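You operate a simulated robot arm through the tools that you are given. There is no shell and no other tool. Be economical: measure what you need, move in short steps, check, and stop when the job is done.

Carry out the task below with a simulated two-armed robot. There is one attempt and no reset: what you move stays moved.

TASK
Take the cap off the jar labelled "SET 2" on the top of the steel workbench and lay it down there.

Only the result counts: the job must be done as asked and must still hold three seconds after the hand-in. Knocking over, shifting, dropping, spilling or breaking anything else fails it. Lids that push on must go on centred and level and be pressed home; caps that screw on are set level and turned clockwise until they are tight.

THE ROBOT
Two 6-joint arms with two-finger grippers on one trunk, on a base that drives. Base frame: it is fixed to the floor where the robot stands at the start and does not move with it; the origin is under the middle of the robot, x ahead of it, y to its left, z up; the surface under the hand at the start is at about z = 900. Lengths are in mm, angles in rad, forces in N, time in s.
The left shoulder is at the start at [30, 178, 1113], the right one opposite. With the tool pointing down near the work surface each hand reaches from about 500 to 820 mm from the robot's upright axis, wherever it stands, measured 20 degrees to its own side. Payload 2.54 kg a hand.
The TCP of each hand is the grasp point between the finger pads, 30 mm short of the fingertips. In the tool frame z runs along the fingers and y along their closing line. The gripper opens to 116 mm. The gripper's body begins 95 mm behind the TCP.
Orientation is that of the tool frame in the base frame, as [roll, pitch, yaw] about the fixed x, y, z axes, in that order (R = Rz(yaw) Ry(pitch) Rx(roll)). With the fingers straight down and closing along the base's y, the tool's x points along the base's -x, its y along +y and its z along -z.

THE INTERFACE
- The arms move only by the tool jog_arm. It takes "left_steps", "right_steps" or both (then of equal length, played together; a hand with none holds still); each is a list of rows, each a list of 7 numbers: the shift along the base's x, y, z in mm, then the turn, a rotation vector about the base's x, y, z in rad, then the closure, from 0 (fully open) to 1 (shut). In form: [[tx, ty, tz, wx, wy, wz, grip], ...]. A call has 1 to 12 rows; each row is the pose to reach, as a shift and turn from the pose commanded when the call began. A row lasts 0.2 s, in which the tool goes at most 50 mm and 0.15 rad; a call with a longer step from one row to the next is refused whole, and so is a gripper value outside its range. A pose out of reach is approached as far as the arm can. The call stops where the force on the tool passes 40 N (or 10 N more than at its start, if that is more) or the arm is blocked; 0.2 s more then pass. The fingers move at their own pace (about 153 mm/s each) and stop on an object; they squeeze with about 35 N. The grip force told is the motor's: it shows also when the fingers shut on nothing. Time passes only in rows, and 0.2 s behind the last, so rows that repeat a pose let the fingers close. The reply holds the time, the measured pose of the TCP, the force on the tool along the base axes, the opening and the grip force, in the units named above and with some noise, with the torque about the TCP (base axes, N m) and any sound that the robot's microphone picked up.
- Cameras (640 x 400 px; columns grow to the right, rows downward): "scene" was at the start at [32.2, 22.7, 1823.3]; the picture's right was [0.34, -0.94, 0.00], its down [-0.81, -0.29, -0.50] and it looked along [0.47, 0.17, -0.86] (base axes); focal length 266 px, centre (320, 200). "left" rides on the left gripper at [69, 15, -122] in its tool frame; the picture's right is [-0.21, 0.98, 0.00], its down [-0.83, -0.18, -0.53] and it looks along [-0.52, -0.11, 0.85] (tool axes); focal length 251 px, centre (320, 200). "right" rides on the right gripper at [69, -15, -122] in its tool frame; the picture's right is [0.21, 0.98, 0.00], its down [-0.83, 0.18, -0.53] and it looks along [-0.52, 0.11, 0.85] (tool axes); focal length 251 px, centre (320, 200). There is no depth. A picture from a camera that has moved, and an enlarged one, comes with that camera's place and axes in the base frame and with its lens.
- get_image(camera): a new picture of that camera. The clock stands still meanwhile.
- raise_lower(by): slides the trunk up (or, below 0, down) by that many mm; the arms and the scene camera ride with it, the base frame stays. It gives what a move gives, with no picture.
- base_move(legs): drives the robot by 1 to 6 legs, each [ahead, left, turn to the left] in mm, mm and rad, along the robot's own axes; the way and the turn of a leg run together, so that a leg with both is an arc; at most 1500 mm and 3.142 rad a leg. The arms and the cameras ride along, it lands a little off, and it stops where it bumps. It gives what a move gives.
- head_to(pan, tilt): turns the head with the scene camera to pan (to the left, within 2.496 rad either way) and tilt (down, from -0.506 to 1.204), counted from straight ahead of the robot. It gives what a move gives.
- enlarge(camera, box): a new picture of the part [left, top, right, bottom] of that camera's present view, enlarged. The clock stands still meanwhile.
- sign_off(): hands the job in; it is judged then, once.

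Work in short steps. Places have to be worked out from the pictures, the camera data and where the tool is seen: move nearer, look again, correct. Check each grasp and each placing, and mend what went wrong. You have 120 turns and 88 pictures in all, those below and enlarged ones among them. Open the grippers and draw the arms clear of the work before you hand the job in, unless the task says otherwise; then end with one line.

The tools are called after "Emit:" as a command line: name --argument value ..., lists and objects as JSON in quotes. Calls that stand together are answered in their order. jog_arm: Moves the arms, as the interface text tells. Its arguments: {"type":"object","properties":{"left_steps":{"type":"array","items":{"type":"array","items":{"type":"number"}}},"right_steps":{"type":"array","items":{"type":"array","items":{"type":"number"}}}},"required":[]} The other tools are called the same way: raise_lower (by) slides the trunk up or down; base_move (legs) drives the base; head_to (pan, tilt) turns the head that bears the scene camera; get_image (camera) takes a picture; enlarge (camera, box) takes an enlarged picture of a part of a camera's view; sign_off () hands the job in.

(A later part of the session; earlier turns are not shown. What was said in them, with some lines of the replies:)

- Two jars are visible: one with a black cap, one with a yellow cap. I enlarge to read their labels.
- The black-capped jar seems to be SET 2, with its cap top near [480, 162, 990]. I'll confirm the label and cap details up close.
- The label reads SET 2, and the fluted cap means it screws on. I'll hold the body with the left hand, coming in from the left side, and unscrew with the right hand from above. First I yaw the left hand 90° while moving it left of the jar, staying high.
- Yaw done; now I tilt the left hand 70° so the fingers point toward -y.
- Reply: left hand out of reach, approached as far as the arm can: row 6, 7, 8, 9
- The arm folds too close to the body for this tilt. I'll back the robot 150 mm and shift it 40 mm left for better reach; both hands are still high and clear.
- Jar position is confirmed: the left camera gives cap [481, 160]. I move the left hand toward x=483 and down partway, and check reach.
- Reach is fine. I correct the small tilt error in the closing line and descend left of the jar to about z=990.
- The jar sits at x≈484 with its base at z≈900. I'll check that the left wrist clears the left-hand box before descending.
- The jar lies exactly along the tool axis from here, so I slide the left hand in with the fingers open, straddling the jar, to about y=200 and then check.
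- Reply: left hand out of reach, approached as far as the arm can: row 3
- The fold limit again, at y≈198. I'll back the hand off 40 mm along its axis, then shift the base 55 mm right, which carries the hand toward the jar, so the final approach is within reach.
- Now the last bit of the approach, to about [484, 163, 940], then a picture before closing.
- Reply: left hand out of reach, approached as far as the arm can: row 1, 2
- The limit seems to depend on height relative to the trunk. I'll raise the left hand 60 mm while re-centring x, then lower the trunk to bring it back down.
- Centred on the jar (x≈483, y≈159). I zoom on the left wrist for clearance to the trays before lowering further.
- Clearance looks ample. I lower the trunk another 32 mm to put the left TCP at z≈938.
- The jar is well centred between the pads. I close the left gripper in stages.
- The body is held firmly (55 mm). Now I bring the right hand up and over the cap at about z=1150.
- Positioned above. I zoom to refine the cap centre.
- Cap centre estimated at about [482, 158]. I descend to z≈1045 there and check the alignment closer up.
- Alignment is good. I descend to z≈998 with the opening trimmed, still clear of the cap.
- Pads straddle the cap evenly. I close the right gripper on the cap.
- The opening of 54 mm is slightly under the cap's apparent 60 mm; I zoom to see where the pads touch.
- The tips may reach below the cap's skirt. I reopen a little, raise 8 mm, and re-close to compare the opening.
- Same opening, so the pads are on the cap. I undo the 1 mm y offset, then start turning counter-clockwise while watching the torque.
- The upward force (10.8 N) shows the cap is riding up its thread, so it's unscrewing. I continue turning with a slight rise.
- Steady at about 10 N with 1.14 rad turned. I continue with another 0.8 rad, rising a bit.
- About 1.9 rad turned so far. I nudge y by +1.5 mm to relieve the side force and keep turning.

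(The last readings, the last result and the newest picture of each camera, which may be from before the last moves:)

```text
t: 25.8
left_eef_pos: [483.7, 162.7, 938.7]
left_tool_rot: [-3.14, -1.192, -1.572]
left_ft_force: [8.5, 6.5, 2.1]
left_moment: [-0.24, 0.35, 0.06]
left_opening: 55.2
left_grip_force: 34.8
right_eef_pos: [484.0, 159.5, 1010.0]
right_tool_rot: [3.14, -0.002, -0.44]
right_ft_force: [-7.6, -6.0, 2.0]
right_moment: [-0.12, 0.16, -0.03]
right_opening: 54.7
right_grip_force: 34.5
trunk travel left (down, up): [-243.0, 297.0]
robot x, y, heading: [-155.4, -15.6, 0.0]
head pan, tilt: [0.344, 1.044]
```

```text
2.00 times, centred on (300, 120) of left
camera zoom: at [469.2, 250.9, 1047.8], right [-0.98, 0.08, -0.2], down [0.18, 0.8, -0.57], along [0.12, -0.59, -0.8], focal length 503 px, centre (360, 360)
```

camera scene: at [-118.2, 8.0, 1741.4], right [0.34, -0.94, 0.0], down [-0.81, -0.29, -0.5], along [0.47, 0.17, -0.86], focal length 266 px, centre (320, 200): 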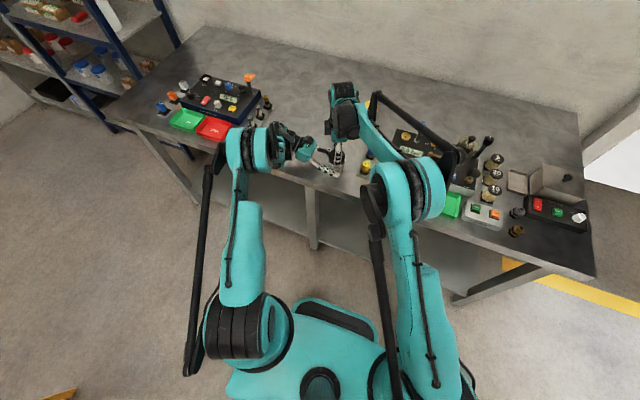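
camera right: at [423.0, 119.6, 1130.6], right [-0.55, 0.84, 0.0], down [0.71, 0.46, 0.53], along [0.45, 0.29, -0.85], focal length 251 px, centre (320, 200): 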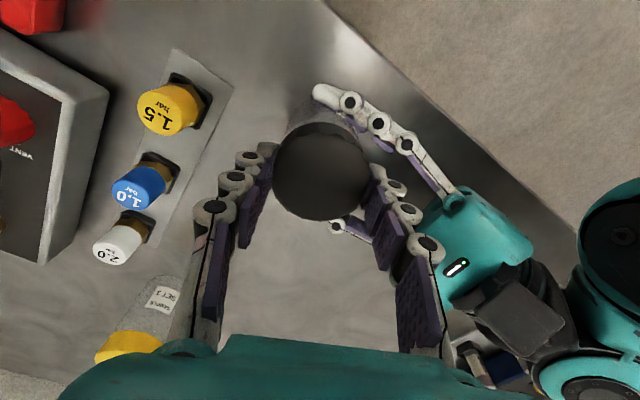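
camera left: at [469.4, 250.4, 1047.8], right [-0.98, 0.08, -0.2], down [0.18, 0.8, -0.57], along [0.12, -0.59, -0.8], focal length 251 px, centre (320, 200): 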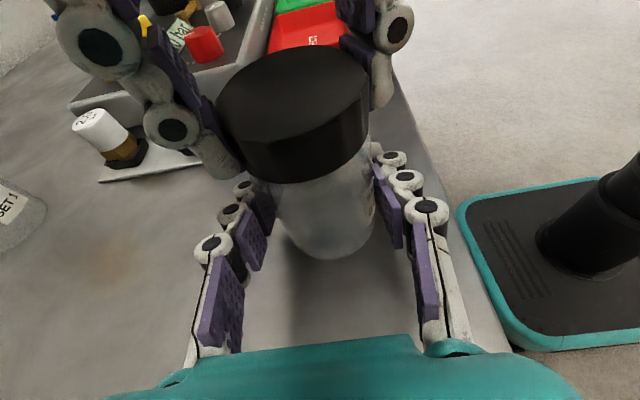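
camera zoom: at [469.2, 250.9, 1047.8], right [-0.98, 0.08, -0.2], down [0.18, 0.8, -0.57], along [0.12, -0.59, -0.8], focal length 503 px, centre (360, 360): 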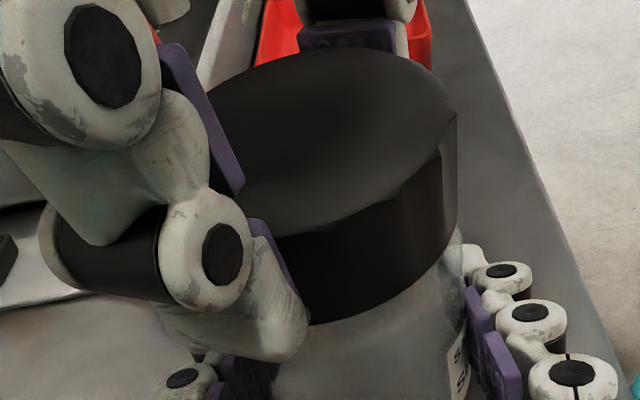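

2.7 rad turned and still rotating freely. I continue while relieving the side load.

Emit:
jog_arm --right_steps '[[-1, -1, 0, 0, 0, 0, 1], [-1, -1, 0.1, 0, 0, 0.13, 1], [-1, -1, 0.2, 0, 0, 0.26, 1], [-1, -1, 0.3, 0, 0, 0.39, 1], [-1, -1, 0.4, 0, 0, 0.52, 1], [-1, -1, 0.5, 0, 0, 0.65, 1], [-1, -1, 0.6, 0, 0, 0.78, 1]]'

Emit:
enlarge --camera "left" --box '[180, 20, 420, 220]'

Emit:
get_image --camera "scene"

```text
t: 27.4
left_eef_pos: [482.6, 162.2, 938.0]
left_tool_rot: [-3.139, -1.192, -1.573]
left_ft_force: [-9.2, -2.4, 2.6]
left_moment: [-0.01, -0.39, -0.03]
left_opening: 54.8
left_grip_force: 34.8
right_eef_pos: [483.7, 158.7, 1010.1]
right_tool_rot: [-3.141, 0.0, 0.341]
right_ft_force: [8.3, 2.0, 0.2]
right_moment: [0.19, -0.21, -0.05]
right_opening: 54.3
right_grip_force: 34.7
trunk travel left (down, up): [-243.0, 297.0]
robot x, y, heading: [-151.0, -14.5, -0.001]
head pan, tilt: [0.344, 1.044]
```

```text
2.00 times, centred on (300, 120) of left
camera zoom: at [469.0, 250.3, 1047.7], right [-0.98, 0.08, -0.2], down [0.18, 0.8, -0.57], along [0.11, -0.59, -0.8], focal length 503 px, centre (360, 360)
```

zoom: 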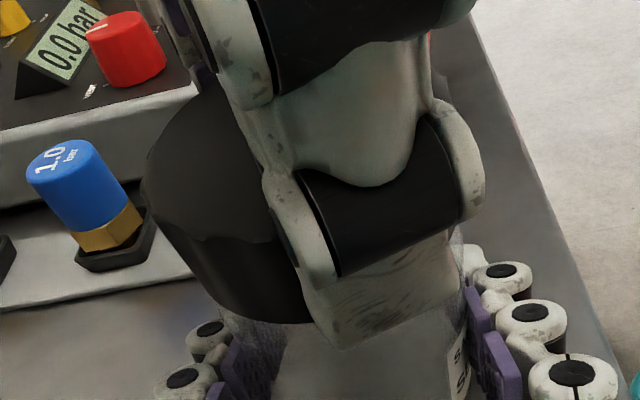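

```text
48 pictures are left
camera scene: at [-118.4, 7.9, 1741.3], right [0.34, -0.94, 0.0], down [-0.81, -0.29, -0.5], along [0.47, 0.17, -0.86], focal length 266 px, centre (320, 200)
```

scene: 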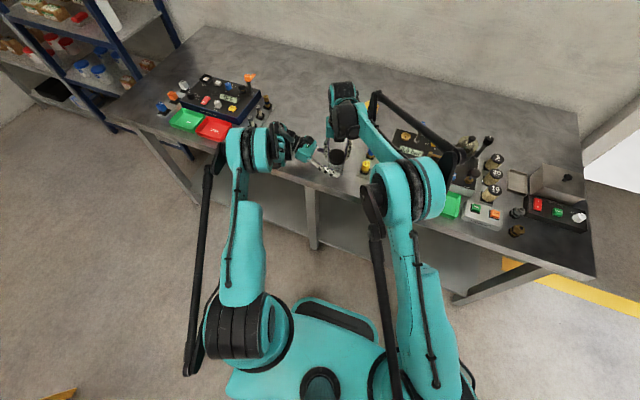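

3.5 rad turned with near-zero vertical force. I test-lift 3 mm to see whether the thread has let go.

Emit:
jog_arm --right_steps '[[0.5, 0, 1, 0, 0, 0, 1], [0.5, 0, 2, 0, 0, 0, 1], [0.5, 0, 3, 0, 0, 0, 1]]'

```text
t: 28.2
left_eef_pos: [483.9, 161.2, 939.7]
left_tool_rot: [-3.138, -1.195, -1.574]
left_ft_force: [-6.0, -1.8, 21.9]
left_moment: [0.08, -0.17, -0.02]
left_opening: 55.2
left_grip_force: 35.2
right_eef_pos: [482.7, 158.3, 1011.9]
right_tool_rot: [3.14, 0.001, 0.338]
right_ft_force: [5.5, 1.6, -21.9]
right_moment: [0.01, -0.24, -0.02]
right_opening: 54.4
right_grip_force: 35.4
trunk travel left (down, up): [-243.0, 297.0]
robot x, y, heading: [-154.7, -14.5, -0.001]
head pan, tilt: [0.344, 1.044]
```

Still threaded (22 N pull). I ease down and keep turning counter-clockwise.

Emit:
jog_arm --right_steps '[[0, 0, -2.4, 0, 0, 0, 1], [0, 0, -2.3, 0, 0, 0.13, 1], [0, 0, -2.2, 0, 0, 0.26, 1], [0, 0, -2.1, 0, 0, 0.39, 1], [0, 0, -2.0, 0, 0, 0.52, 1], [0, 0, -1.9, 0, 0, 0.65, 1], [0, 0, -1.8, 0, 0, 0.78, 1]]'

```text
t: 29.8
left_eef_pos: [484.5, 160.7, 937.6]
left_tool_rot: [-3.139, -1.191, -1.574]
left_ft_force: [-6.4, 4.3, 3.9]
left_moment: [-0.29, -0.2, 0.01]
left_opening: 55.0
left_grip_force: 34.7
right_eef_pos: [482.0, 158.9, 1011.1]
right_tool_rot: [3.139, 0.0, 0.396]
right_ft_force: [6.6, -4.5, -1.5]
right_moment: [-0.1, -0.15, 0.02]
right_opening: 54.2
right_grip_force: 35.1
right hand out of reach, approached as far as the arm can: row 2, 3, 4, 5, 6, 7
trunk travel left (down, up): [-243.0, 297.0]
robot x, y, heading: [-152.1, -14.9, -0.005]
head pan, tilt: [0.344, 1.044]
```

Wrist limit reached. I release the cap, rise 35 mm, and rotate back for a second bite.

Emit:
jog_arm --right_steps '[[0, 0, 0, 0, 0, 0, 0.34], [0, 0, 0, 0, 0, 0, 0.34], [0, 0, 20, 0, 0, 0, 0.34], [0, 0, 38, 0, 0, 0, 0.34], [0, 0, 38, 0, 0, -0.15, 0.34], [0, 0, 38, 0, 0, -0.3, 0.34], [0, 0, 38, 0, 0, -0.45, 0.34], [0, 0, 38, 0, 0, -0.6, 0.34], [0, 0, 38, 0, 0, -0.75, 0.34], [0, 0, 38, 0, 0, -0.9, 0.34], [0, 0, 38, 0, 0, -1.05, 0.34], [0, 0, 38, 0, 0, -1.2, 0.34]]'

Emit:
jog_arm --right_steps '[[0, 0, 0, 0, 0, -0.15, 0.34], [0, 0, 0, 0, 0, -0.3, 0.34], [0, 0, 0, 0, 0, -0.45, 0.34], [0, 0, 0, 0, 0, -0.6, 0.34], [0, 0, 0, 0, 0, -0.75, 0.34], [0, 0, 0, 0, 0, -0.9, 0.34], [0, 0, 0, 0, 0, -1.05, 0.34], [0, 0, 0, 0, 0, -1.2, 0.34], [0, 0, 0, 0, 0, -1.35, 0.34], [0, 0, 0, 0, 0, -1.5, 0.34], [0, 0, 0, 0, 0, -1.65, 0.34], [0, 0, 0, 0, 0, -1.8, 0.34]]'

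Emit:
get_image --camera "right"

Emit:
get_image --camera "left"

```text
t: 32.4
left_eef_pos: [482.8, 161.6, 938.9]
left_tool_rot: [-3.14, -1.194, -1.573]
left_ft_force: [-0.2, 1.0, 0.0]
left_moment: [0.01, -0.03, 0.02]
left_opening: 54.7
left_grip_force: 35.2
right_eef_pos: [482.8, 158.3, 1049.2]
right_tool_rot: [3.14, 0.002, -0.804]
right_ft_force: [-0.6, 0.9, -0.2]
right_moment: [-0.02, 0.03, -0.02]
right_opening: 76.7
right_grip_force: 0.1
trunk travel left (down, up): [-243.0, 297.0]
robot x, y, heading: [-148.7, -14.7, -0.002]
head pan, tilt: [0.344, 1.044]
```

```text
t: 35.0
left_eef_pos: [483.5, 161.1, 937.5]
left_tool_rot: [-3.14, -1.192, -1.574]
left_ft_force: [1.1, 0.7, 1.4]
left_moment: [0.03, -0.1, 0.01]
left_opening: 54.0
left_grip_force: 35.5
right_eef_pos: [483.9, 158.8, 1048.7]
right_tool_rot: [3.139, 0.0, -2.604]
right_ft_force: [-0.4, -0.5, -0.6]
right_moment: [0.01, 0.04, -0.01]
right_opening: 76.4
right_grip_force: 0.0
trunk travel left (down, up): [-243.0, 297.0]
robot x, y, heading: [-147.9, -13.9, 0.001]
head pan, tilt: [0.344, 1.044]
```

```text
47 pictures are left
camera right: at [430.7, 109.6, 1171.8], right [-0.68, 0.73, 0.0], down [0.62, 0.58, 0.53], along [0.39, 0.37, -0.85], focal length 251 px, centre (320, 200)
```

right: 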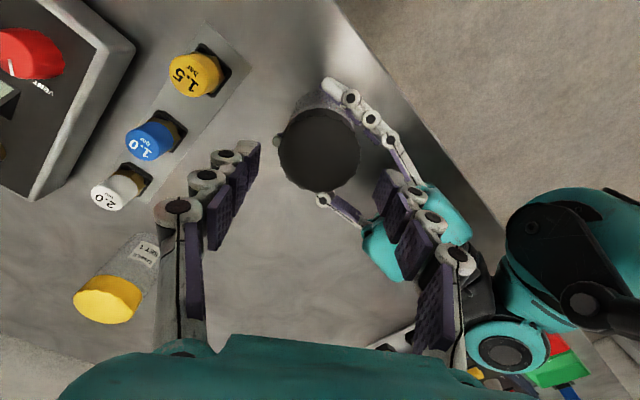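

```text
46 pictures are left
camera left: at [469.4, 250.6, 1047.7], right [-0.98, 0.08, -0.2], down [0.18, 0.8, -0.57], along [0.12, -0.59, -0.8], focal length 251 px, centre (320, 200)
```

left: 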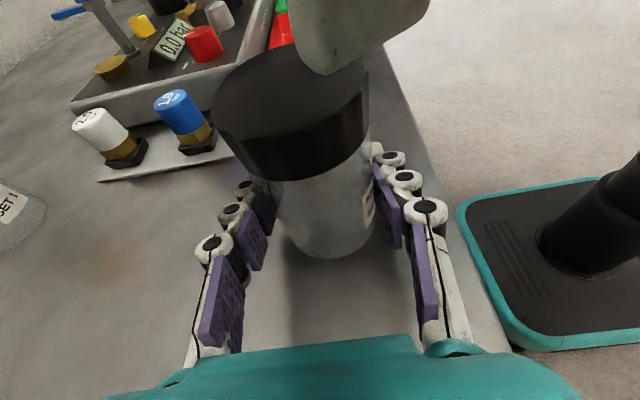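

Cap still sits level and threaded. I rotate back the last bit, descend to z≈1010, and re-grip.

Emit:
jog_arm --right_steps '[[0, 0, 0, 0, 0, -0.14, 0.34], [0, 0, 0, 0, 0, -0.28, 0.34], [0, 0, 0, 0, 0, -0.42, 0.34], [0, 0, 0, 0, 0, -0.54, 0.34], [0, 0, -20, 0, 0, -0.54, 0.34], [0, 0, -38, 0, 0, -0.54, 0.34], [0, 0, -38, 0, 0, -0.54, 0.45], [0, 0, -38, 0, 0, -0.54, 0.5], [0, 0, -38, 0, 0, -0.54, 1], [0, 0, -38, 0, 0, -0.54, 1], [0, 0, -38, 0, 0, -0.54, 1]]'

```text
t: 37.4
left_eef_pos: [484.2, 161.5, 936.9]
left_tool_rot: [-3.14, -1.194, -1.573]
left_ft_force: [0.1, 0.4, 0.3]
left_moment: [-0.01, -0.01, 0.02]
left_opening: 54.0
left_grip_force: 34.8
right_eef_pos: [482.9, 157.6, 1010.5]
right_tool_rot: [3.139, 0.0, 3.138]
right_ft_force: [-1.0, 0.2, 1.6]
right_moment: [-0.04, -0.01, -0.03]
right_opening: 54.3
right_grip_force: 35.1
trunk travel left (down, up): [-243.0, 297.0]
robot x, y, heading: [-151.7, -14.0, 0.001]
head pan, tilt: [0.344, 1.044]
```

Re-gripped. I turn another 1.3 rad counter-clockwise, rising gently.

Emit:
jog_arm --right_steps '[[0, 0, 0.1, 0, 0, 0.13, 1], [0, 0, 0.2, 0, 0, 0.26, 1], [0, 0, 0.3, 0, 0, 0.39, 1], [0, 0, 0.4, 0, 0, 0.52, 1], [0, 0, 0.5, 0, 0, 0.65, 1], [0, 0, 0.6, 0, 0, 0.78, 1], [0, 0, 0.7, 0, 0, 0.91, 1], [0, 0, 0.8, 0, 0, 1.04, 1], [0, 0, 0.9, 0, 0, 1.17, 1], [0, 0, 1.0, 0, 0, 1.3, 1]]'

Emit:
get_image --camera "left"

```text
t: 39.6
left_eef_pos: [484.2, 162.0, 939.9]
left_tool_rot: [-3.139, -1.192, -1.572]
left_ft_force: [0.4, 0.0, 1.4]
left_moment: [0.01, -0.01, 0.01]
left_opening: 54.2
left_grip_force: 35.4
right_eef_pos: [483.5, 158.6, 1010.5]
right_tool_rot: [3.14, 0.0, -1.841]
right_ft_force: [0.6, -0.3, 0.1]
right_moment: [-0.01, 0.01, 0.0]
right_opening: 54.5
right_grip_force: 35.1
trunk travel left (down, up): [-243.0, 297.0]
robot x, y, heading: [-152.5, -15.3, -0.001]
head pan, tilt: [0.344, 1.044]
```

```text
45 pictures are left
camera left: at [469.4, 250.6, 1047.6], right [-0.98, 0.08, -0.2], down [0.18, 0.8, -0.57], along [0.12, -0.59, -0.8], focal length 251 px, centre (320, 200)
```

left: 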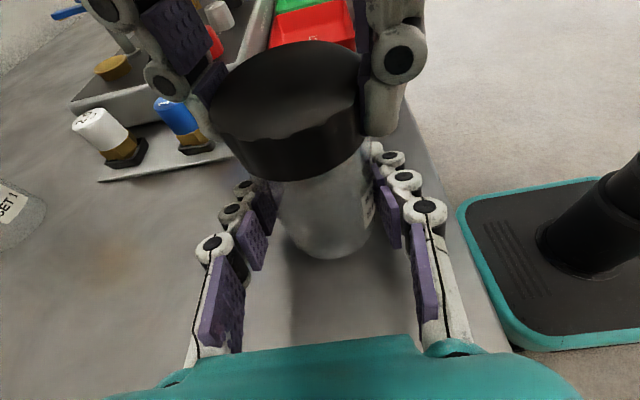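

All forces are near zero, so the cap seems free. Test-lift.

Emit:
jog_arm --right_steps '[[0, 0, 1.5, 0, 0, 0, 1], [0, 0, 3, 0, 0, 0, 1], [0, 0, 5, 0, 0, 0, 1]]'

```text
t: 40.4
left_eef_pos: [482.9, 161.1, 938.8]
left_tool_rot: [-3.139, -1.193, -1.572]
left_ft_force: [-0.1, 0.8, 0.2]
left_moment: [0.0, -0.02, -0.01]
left_opening: 54.1
left_grip_force: 35.7
right_eef_pos: [484.2, 159.0, 1016.2]
right_tool_rot: [3.14, 0.001, -1.843]
right_ft_force: [-0.3, 1.0, 0.1]
right_moment: [0.01, 0.0, 0.0]
right_opening: 54.1
right_grip_force: 34.9
trunk travel left (down, up): [-243.0, 297.0]
robot x, y, heading: [-149.6, -17.1, 0.003]
head pan, tilt: [0.344, 1.044]
```

It lifts without resistance. I raise it 80 mm straight up and look.

Emit:
jog_arm --right_steps '[[0, 0, 15, 0, 0, 0, 1], [0, 0, 40, 0, 0, 0, 1], [0, 0, 80, 0, 0, 0, 1]]'

Emit:
get_image --camera "left"

Emit:
get_image --camera "right"

Emit:
get_image --camera "scene"

```text
t: 41.2
left_eef_pos: [483.2, 161.0, 939.6]
left_tool_rot: [-3.139, -1.19, -1.573]
left_ft_force: [-0.3, 0.1, -0.4]
left_moment: [0.03, 0.0, -0.01]
left_opening: 53.8
left_grip_force: 34.3
right_eef_pos: [483.4, 157.1, 1096.0]
right_tool_rot: [3.138, 0.0, -1.843]
right_ft_force: [0.3, 0.6, 0.5]
right_moment: [-0.01, 0.0, -0.02]
right_opening: 54.2
right_grip_force: 34.7
trunk travel left (down, up): [-243.0, 297.0]
robot x, y, heading: [-150.1, -13.7, -0.001]
head pan, tilt: [0.344, 1.044]
```

```text
44 pictures are left
camera left: at [469.1, 250.4, 1047.8], right [-0.98, 0.08, -0.2], down [0.18, 0.8, -0.57], along [0.12, -0.59, -0.8], focal length 251 px, centre (320, 200)
```

left: 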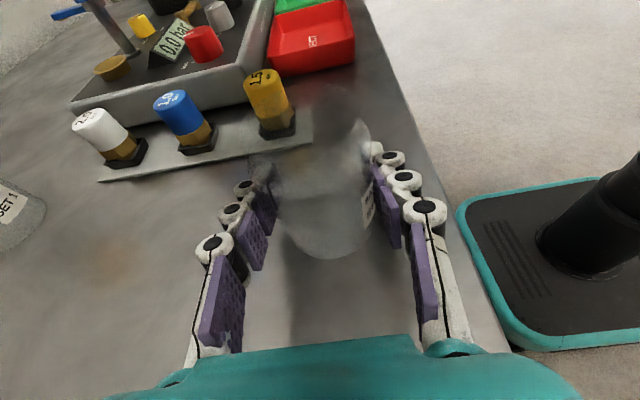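

```text
43 pictures are left
camera right: at [479.0, 86.8, 1220.1], right [-1.0, 0.06, 0.0], down [0.05, 0.84, 0.53], along [0.03, 0.53, -0.85], focal length 251 px, centre (320, 200)
```

right: 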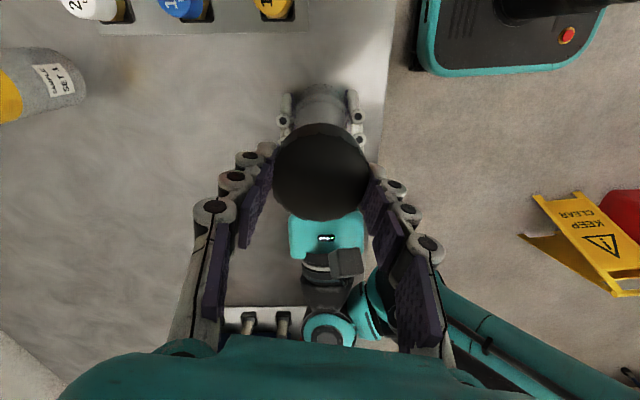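

```text
42 pictures are left
camera scene: at [-118.6, 7.8, 1741.4], right [0.34, -0.94, 0.0], down [-0.81, -0.29, -0.5], along [0.47, 0.17, -0.86], focal length 266 px, centre (320, 200)
```

scene: 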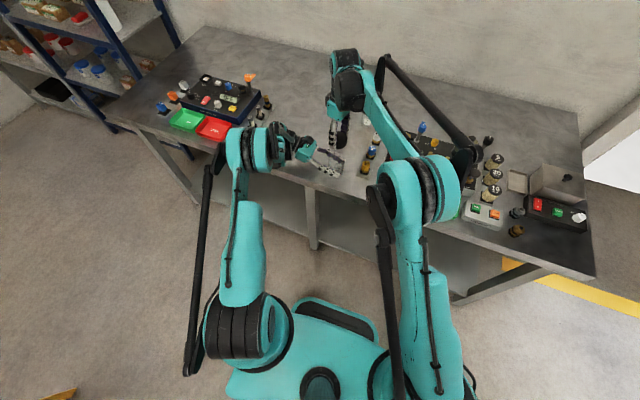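

The cap is off and held. Next I release the jar body with the left hand and retract along its own axis.

Emit:
jog_arm --left_steps '[[0, 0, 0, 0, 0, 0, 0.45], [0, 0, 0, 0, 0, 0, 0.3], [0, 0, 0, 0, 0, 0, 0.1], [0, 0, 0, 0, 0, 0, 0], [0, 15, 6, 0, 0, 0, 0], [0, 45, 18, 0, 0, 0, 0], [0, 80, 31, 0, 0, 0, 0], [0, 115, 45, 0, 0, 0, 0], [0, 150, 60, 0, 0, 0, 0]]'

Emit:
get_image --camera "left"

Emit:
get_image --camera "scene"

```text
t: 43.2
left_eef_pos: [499.9, 282.7, 999.9]
left_tool_rot: [-3.108, -1.182, -1.57]
left_ft_force: [-1.0, -0.8, 0.0]
left_moment: [-0.04, 0.01, 0.03]
left_opening: 116.0
left_grip_force: 0.1
left hand out of reach, approached as far as the arm can: row 8, 9
right_eef_pos: [484.3, 158.3, 1097.0]
right_tool_rot: [3.138, -0.002, -1.844]
right_ft_force: [-0.6, -0.1, 0.0]
right_moment: [-0.02, -0.04, 0.01]
right_opening: 54.2
right_grip_force: 35.3
trunk travel left (down, up): [-243.0, 297.0]
robot x, y, heading: [-152.4, -17.2, -0.004]
head pan, tilt: [0.344, 1.044]
```

```text
41 pictures are left
camera left: at [482.0, 370.9, 1109.5], right [-0.98, 0.05, -0.21], down [0.16, 0.81, -0.56], along [0.14, -0.58, -0.8], focal length 251 px, centre (320, 200)
```

left: 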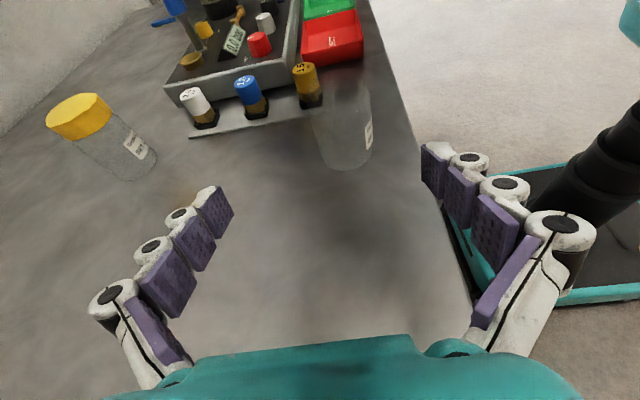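

```text
40 pictures are left
camera scene: at [-118.7, 9.4, 1741.3], right [0.34, -0.94, 0.0], down [-0.81, -0.29, -0.5], along [0.47, 0.17, -0.86], focal length 266 px, centre (320, 200)
```

scene: 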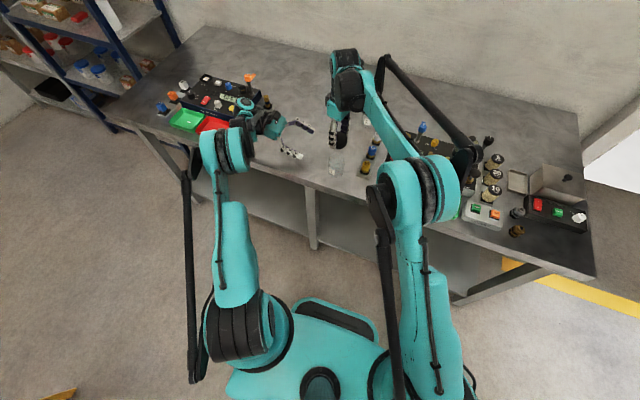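

The open jar stands upright. I raise the left hand well clear, then drive forward/left so the cap is over free bench near [590, 195].

Emit:
jog_arm --left_steps '[[0, 0, 45, 0, 0, 0, 0], [0, 0, 90, 0, 0, 0, 0], [0, 0, 135, 0, 0, 0, 0], [0, 0, 170, 0, 0, 0, 0]]'

Emit:
base_move --legs '[[100, 35, 0]]'

Emit:
get_image --camera "scene"

Emit:
get_image --camera "right"

```text
t: 44.2
left_eef_pos: [506.8, 270.2, 1168.9]
left_tool_rot: [-3.125, -1.187, -1.576]
left_ft_force: [-0.5, -0.3, -0.4]
left_moment: [-0.01, 0.02, 0.03]
left_opening: 115.8
left_grip_force: 0.1
left hand out of reach, approached as far as the arm can: row 1, 2, 3, 4
right_eef_pos: [483.3, 157.6, 1096.2]
right_tool_rot: [3.14, 0.0, -1.842]
right_ft_force: [-0.6, -0.1, 0.0]
right_moment: [0.0, -0.01, -0.01]
right_opening: 54.1
right_grip_force: 35.1
trunk travel left (down, up): [-243.0, 297.0]
robot x, y, heading: [-148.7, -16.7, -0.0]
head pan, tilt: [0.344, 1.044]
```

```text
t: 45.4
left_eef_pos: [607.9, 305.1, 1167.5]
left_tool_rot: [-3.129, -1.189, -1.571]
left_ft_force: [0.4, 0.1, -1.0]
left_moment: [-0.04, 0.01, 0.0]
left_opening: 116.2
left_grip_force: 0.1
right_eef_pos: [584.9, 193.7, 1095.6]
right_tool_rot: [3.137, 0.001, -1.843]
right_ft_force: [0.6, 0.0, -0.4]
right_moment: [-0.03, 0.02, -0.02]
right_opening: 54.1
right_grip_force: 35.0
trunk travel left (down, up): [-243.0, 297.0]
robot x, y, heading: [-52.0, 21.1, -0.002]
head pan, tilt: [0.344, 1.044]
```

```text
39 pictures are left
camera scene: at [-16.8, 43.4, 1741.3], right [0.34, -0.94, 0.0], down [-0.81, -0.29, -0.5], along [0.47, 0.17, -0.86], focal length 266 px, centre (320, 200)
```

scene: 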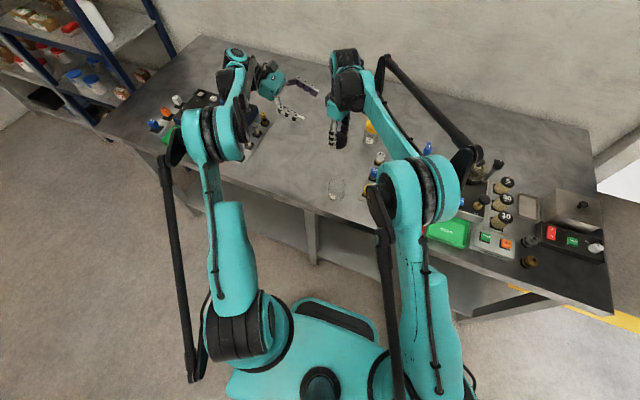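

```text
38 pictures are left
camera right: at [580.2, 122.1, 1219.1], right [-1.0, 0.06, 0.0], down [0.05, 0.84, 0.53], along [0.03, 0.53, -0.85], focal length 251 px, centre (320, 200)
```

right: 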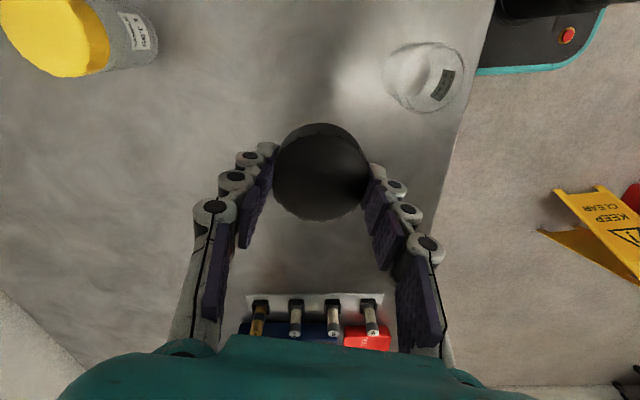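

The cap is over clear bench. I move it 12 mm further from the jar and descend to z≈945, then creep.

Emit:
jog_arm --right_steps '[[6, 0, -40, 0, 0, 0, 1], [12, 0, -80, 0, 0, 0, 1], [12, 0, -120, 0, 0, 0, 1], [12, 0, -148, 0, 0, 0, 1], [12, 0, -151, 0, 0, 0, 1]]'

Emit:
get_image --camera "right"

Emit:
get_image --camera "left"

```text
t: 46.6
left_eef_pos: [607.6, 304.9, 1167.9]
left_tool_rot: [-3.123, -1.187, -1.575]
left_ft_force: [0.1, 0.0, -0.5]
left_moment: [-0.01, 0.01, -0.02]
left_opening: 115.7
left_grip_force: 0.1
right_eef_pos: [596.4, 191.5, 946.2]
right_tool_rot: [3.14, 0.001, -1.842]
right_ft_force: [0.6, -0.3, 0.2]
right_moment: [-0.02, -0.02, -0.05]
right_opening: 54.2
right_grip_force: 34.9
trunk travel left (down, up): [-243.0, 297.0]
robot x, y, heading: [-49.1, 17.0, -0.0]
head pan, tilt: [0.344, 1.044]
```

```text
37 pictures are left
camera right: at [590.9, 121.7, 1068.8], right [-1.0, 0.06, 0.0], down [0.05, 0.84, 0.53], along [0.03, 0.53, -0.85], focal length 251 px, centre (320, 200)
```

right: 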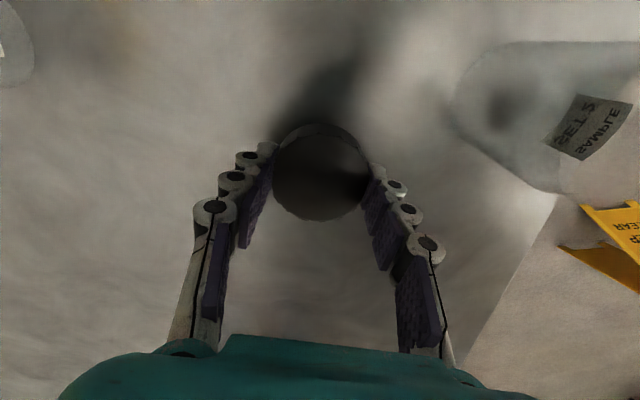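

```text
36 pictures are left
camera left: at [591.5, 394.0, 1278.2], right [-0.98, 0.07, -0.21], down [0.17, 0.81, -0.57], along [0.13, -0.59, -0.8], focal length 251 px, centre (320, 200)
```

left: 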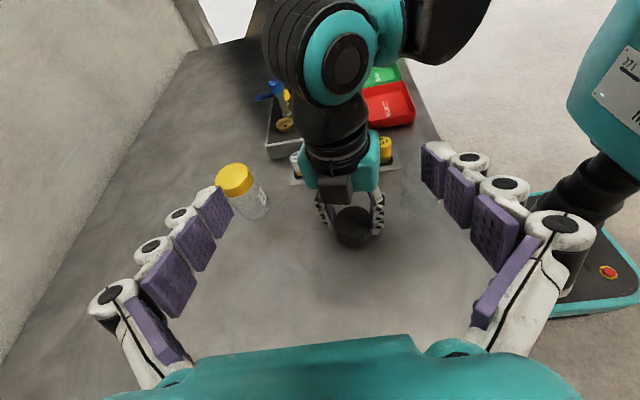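

Clear all round; now I creep down in 1.5 mm steps to feel the bench.

Emit:
jog_arm --right_steps '[[0, 0, -1.5, 0, 0, 0, 1], [0, 0, -3, 0, 0, 0, 1], [0, 0, -4.5, 0, 0, 0, 1], [0, 0, -6, 0, 0, 0, 1]]'

```text
t: 47.6
left_eef_pos: [607.9, 306.1, 1168.4]
left_tool_rot: [-3.125, -1.186, -1.572]
left_ft_force: [-0.1, -0.5, 0.3]
left_moment: [0.0, 0.0, 0.01]
left_opening: 115.8
left_grip_force: 0.0
right_eef_pos: [597.1, 193.5, 940.3]
right_tool_rot: [3.14, -0.001, -1.843]
right_ft_force: [0.3, 0.0, 0.2]
right_moment: [-0.03, -0.03, -0.03]
right_opening: 54.0
right_grip_force: 35.0
trunk travel left (down, up): [-243.0, 297.0]
robot x, y, heading: [-51.2, 16.3, 0.001]
head pan, tilt: [0.344, 1.044]
```

No contact yet; further down.

Emit:
jog_arm --right_steps '[[0, 0, -1.3, 0, 0, 0, 1], [0, 0, -2.6, 0, 0, 0, 1], [0, 0, -4, 0, 0, 0, 1]]'

```text
t: 48.4
left_eef_pos: [607.3, 305.9, 1168.3]
left_tool_rot: [-3.127, -1.188, -1.572]
left_ft_force: [0.0, -0.1, 0.2]
left_moment: [-0.01, -0.01, 0.01]
left_opening: 116.2
left_grip_force: 0.0
right_eef_pos: [595.8, 193.0, 934.7]
right_tool_rot: [3.138, 0.0, -1.844]
right_ft_force: [-0.3, -1.6, -0.1]
right_moment: [0.02, -0.04, -0.02]
right_opening: 54.3
right_grip_force: 35.4
trunk travel left (down, up): [-243.0, 297.0]
robot x, y, heading: [-47.9, 18.5, 0.004]
head pan, tilt: [0.344, 1.044]
```

Emit:
jog_arm --right_steps '[[0, 0, -1, 0, 0, 0, 1], [0, 0, -2, 0, 0, 0, 1], [0, 0, -3, 0, 0, 0, 1]]'

Emit:
enlarge --camera "left" --box '[290, 170, 410, 260]'

```text
t: 49.2
left_eef_pos: [607.3, 305.8, 1168.7]
left_tool_rot: [-3.125, -1.187, -1.574]
left_ft_force: [-0.2, -0.4, 1.1]
left_moment: [0.01, 0.01, -0.01]
left_opening: 116.0
left_grip_force: 0.1
right_eef_pos: [596.7, 193.4, 933.6]
right_tool_rot: [3.139, -0.002, -1.842]
right_ft_force: [0.6, -0.5, -0.3]
right_moment: [0.01, 0.03, -0.01]
right_opening: 54.6
right_grip_force: 34.9
trunk travel left (down, up): [-243.0, 297.0]
robot x, y, heading: [-53.7, 18.3, 0.002]
head pan, tilt: [0.344, 1.044]
```

```text
4.44 times, centred on (350, 215) of left
camera zoom: at [591.9, 394.2, 1277.9], right [-0.98, 0.07, -0.2], down [0.17, 0.81, -0.57], along [0.13, -0.59, -0.8], focal length 1118 px, centre (187, 133)
```

zoom: 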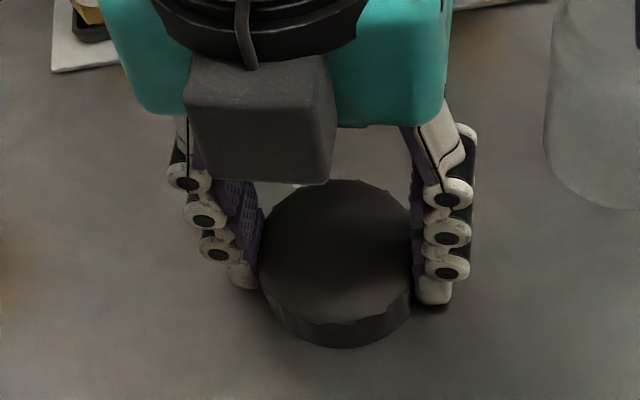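

Very near the bench now. I creep on to contact.

Emit:
jog_arm --right_steps '[[0, 0, -0.8, 0, 0, 0, 1], [0, 0, -1.6, 0, 0, 0, 1]]'

```text
t: 49.8
left_eef_pos: [607.7, 307.0, 1168.4]
left_tool_rot: [-3.124, -1.186, -1.572]
left_ft_force: [0.9, 0.0, 0.3]
left_moment: [0.01, -0.03, -0.01]
left_opening: 116.0
left_grip_force: 0.1
right_eef_pos: [596.5, 193.3, 931.8]
right_tool_rot: [3.14, 0.001, -1.843]
right_ft_force: [0.0, 0.5, 0.3]
right_moment: [0.01, 0.0, 0.03]
right_opening: 54.3
right_grip_force: 34.9
trunk travel left (down, up): [-243.0, 297.0]
robot x, y, heading: [-50.9, 20.0, -0.002]
head pan, tilt: [0.344, 1.044]
```

Emit:
jog_arm --right_steps '[[0, 0, -0.8, 0, 0, 0, 1], [0, 0, -1.6, 0, 0, 0, 1]]'

```text
t: 50.4
left_eef_pos: [607.9, 305.0, 1167.5]
left_tool_rot: [-3.129, -1.188, -1.574]
left_ft_force: [-0.4, 0.2, 0.3]
left_moment: [0.04, 0.03, -0.02]
left_opening: 115.9
left_grip_force: 0.1
right_eef_pos: [596.7, 192.4, 928.9]
right_tool_rot: [3.139, 0.0, -1.841]
right_ft_force: [0.0, -0.6, -0.1]
right_moment: [0.03, -0.01, -0.01]
right_opening: 54.5
right_grip_force: 34.8
trunk travel left (down, up): [-243.0, 297.0]
robot x, y, heading: [-52.7, 20.2, -0.006]
head pan, tilt: [0.344, 1.044]
```

Still no contact; the bench is slightly lower than 900. Continue.

Emit:
jog_arm --right_steps '[[0, 0, -0.8, 0, 0, 0, 1], [0, 0, -1.6, 0, 0, 0, 1], [0, 0, -2.4, 0, 0, 0, 1]]'

Emit:
enlarge --camera "left" --box '[310, 190, 400, 260]'

```text
t: 51.2
left_eef_pos: [608.3, 305.1, 1169.8]
left_tool_rot: [-3.125, -1.187, -1.573]
left_ft_force: [0.3, -1.2, 0.7]
left_moment: [-0.01, -0.03, 0.03]
left_opening: 115.9
left_grip_force: 0.1
right_eef_pos: [596.9, 192.3, 928.6]
right_tool_rot: [3.14, 0.0, -1.843]
right_ft_force: [6.8, 0.4, 19.2]
right_moment: [-0.05, -0.21, 0.05]
right_opening: 54.6
right_grip_force: 34.8
trunk travel left (down, up): [-243.0, 297.0]
robot x, y, heading: [-47.4, 23.1, 0.003]
head pan, tilt: [0.344, 1.044]
```

```text
5.71 times, centred on (355, 225) of left
camera zoom: at [591.0, 393.7, 1278.8], right [-0.98, 0.07, -0.21], down [0.17, 0.81, -0.56], along [0.13, -0.59, -0.8], focal length 1437 px, centre (120, 57)
```

zoom: 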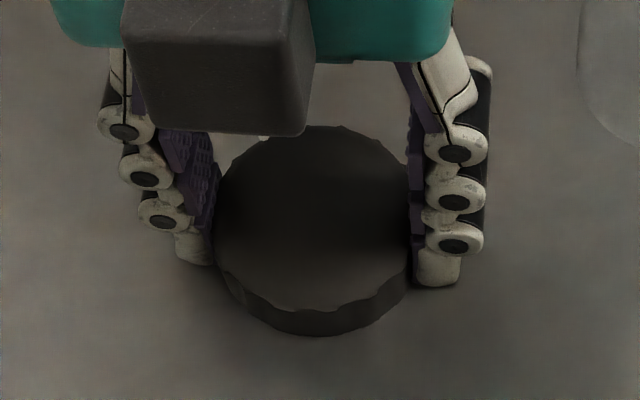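

Contact felt (19 N). I back off 1.5 mm, open gently a little, and look before lifting away.

Emit:
jog_arm --right_steps '[[0, 0, 1.5, 0, 0, 0, 1], [0, 0, 1.8, 0, 0, 0, 0.5], [0, 0, 1.8, 0, 0, 0, 0.42], [0, 0, 1.8, 0, 0, 0, 0.34], [0, 0, 1.8, 0, 0, 0, 0.3]]'

Emit:
enlarge --camera "left" --box '[310, 190, 400, 260]'

```text
t: 52.4
left_eef_pos: [607.1, 304.5, 1167.8]
left_tool_rot: [-3.126, -1.186, -1.572]
left_ft_force: [-1.0, -1.1, 0.3]
left_moment: [0.0, -0.03, -0.01]
left_opening: 116.0
left_grip_force: 0.1
right_eef_pos: [596.5, 192.9, 927.8]
right_tool_rot: [3.141, 0.0, -1.843]
right_ft_force: [-0.1, 0.7, 1.2]
right_moment: [0.02, 0.0, -0.01]
right_opening: 81.3
right_grip_force: 0.1
trunk travel left (down, up): [-243.0, 297.0]
robot x, y, heading: [-49.5, 17.2, -0.002]
head pan, tilt: [0.344, 1.044]
```

```text
5.71 times, centred on (355, 225) of left
camera zoom: at [591.8, 394.1, 1277.9], right [-0.98, 0.07, -0.2], down [0.17, 0.81, -0.57], along [0.13, -0.59, -0.8], focal length 1437 px, centre (120, 57)
```

zoom: 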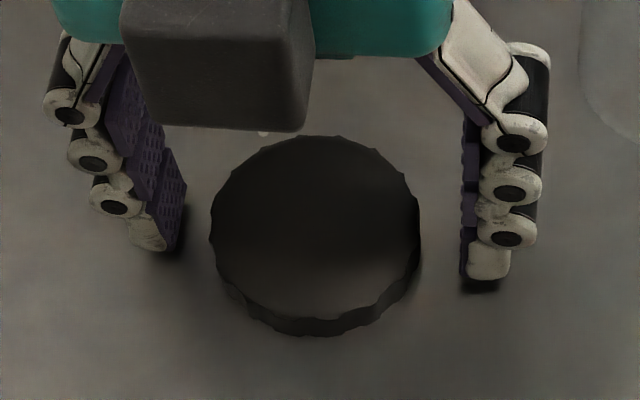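

The cap lies flat and free. I lift the right hand straight up.

Emit:
jog_arm --right_steps '[[0, 0, 20, 0, 0, 0, 0.3], [0, 0, 60, 0, 0, 0, 0.3], [0, 0, 105, 0, 0, 0, 0.2], [0, 0, 150, 0, 0, 0, 0], [0, 0, 190, 0, 0, 0, 0]]'

Emit:
base_move --legs '[[-150, 0, 0]]'

Emit:
get_image --camera "left"

Emit:
get_image --camera "right"

Emit:
enlarge --camera "scene" --box '[220, 80, 440, 220]'

```text
t: 53.6
left_eef_pos: [607.2, 305.3, 1168.8]
left_tool_rot: [-3.124, -1.188, -1.572]
left_ft_force: [-0.6, 0.2, -0.5]
left_moment: [0.0, 0.01, 0.05]
left_opening: 116.1
left_grip_force: 0.2
right_eef_pos: [595.9, 193.2, 1120.1]
right_tool_rot: [3.141, 0.001, -1.843]
right_ft_force: [0.3, 0.5, 0.3]
right_moment: [-0.03, -0.03, -0.01]
right_opening: 116.0
right_grip_force: 0.1
trunk travel left (down, up): [-243.0, 297.0]
robot x, y, heading: [-47.5, 20.5, 0.005]
head pan, tilt: [0.344, 1.044]
```

```text
t: 55.0
left_eef_pos: [455.9, 305.9, 1168.8]
left_tool_rot: [-3.121, -1.185, -1.577]
left_ft_force: [-0.1, -0.6, 0.3]
left_moment: [0.0, -0.02, 0.06]
left_opening: 116.0
left_grip_force: 0.1
right_eef_pos: [444.1, 193.4, 1119.1]
right_tool_rot: [3.14, 0.0, -1.843]
right_ft_force: [0.1, 0.5, 0.1]
right_moment: [0.01, -0.06, -0.01]
right_opening: 116.0
right_grip_force: 0.1
trunk travel left (down, up): [-243.0, 297.0]
robot x, y, heading: [-201.1, 16.2, -0.002]
head pan, tilt: [0.344, 1.044]
```

```text
32 pictures are left
camera left: at [440.8, 394.0, 1278.6], right [-0.98, 0.07, -0.21], down [0.18, 0.81, -0.57], along [0.13, -0.59, -0.8], focal length 251 px, centre (320, 200)
```

left: 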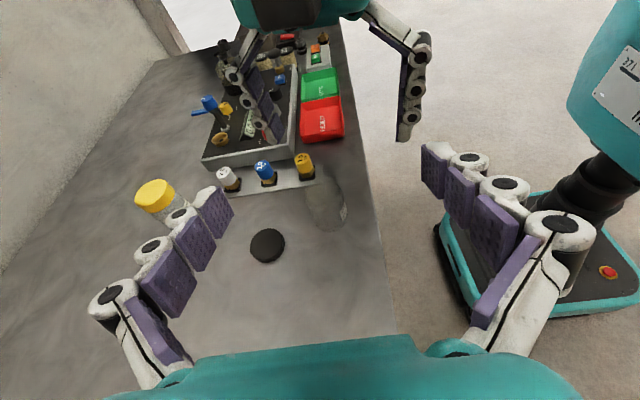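

```text
31 pictures are left
camera right: at [440.2, 122.1, 1242.3], right [-1.0, 0.06, 0.0], down [0.05, 0.84, 0.53], along [0.03, 0.53, -0.85], focal length 251 px, centre (320, 200)
```

right: 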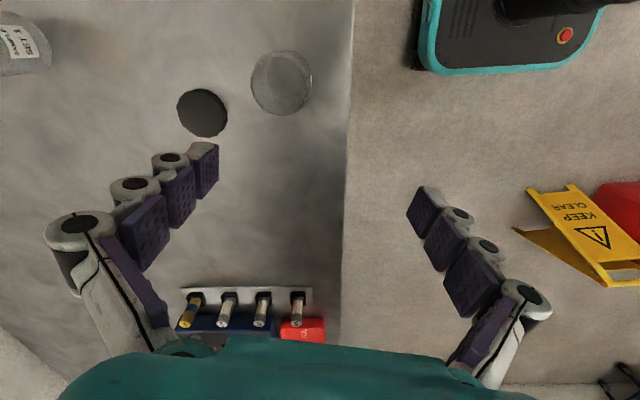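

```text
2.86 times, centred on (330, 150) of scene
camera zoom: at [-169.9, 43.1, 1741.4], right [0.34, -0.94, 0.0], down [-0.81, -0.29, -0.5], along [0.47, 0.17, -0.86], focal length 759 px, centre (291, 343)
```

zoom: 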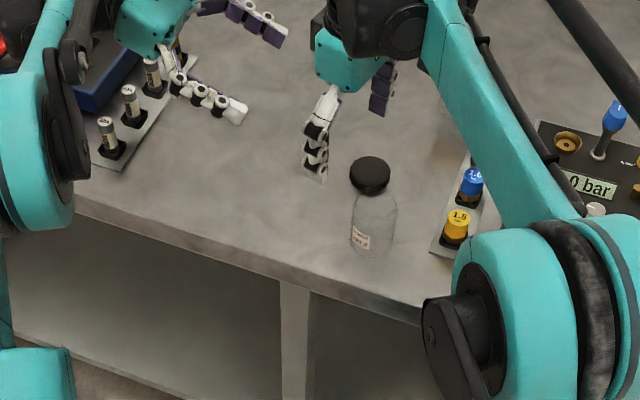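

The cap lies flat on the bench beside the upright, open SET 2 jar. Nothing else has moved, both grippers are open and both arms are clear, so I hand it in.

Emit:
sign_off

```text
The job is handed in.
```

I unscrewed the cap from the SET 2 jar and laid it flat on the steel workbench beside the jar, which is still upright; nothing else looked disturbed in the final pictures, and the job is handed in.
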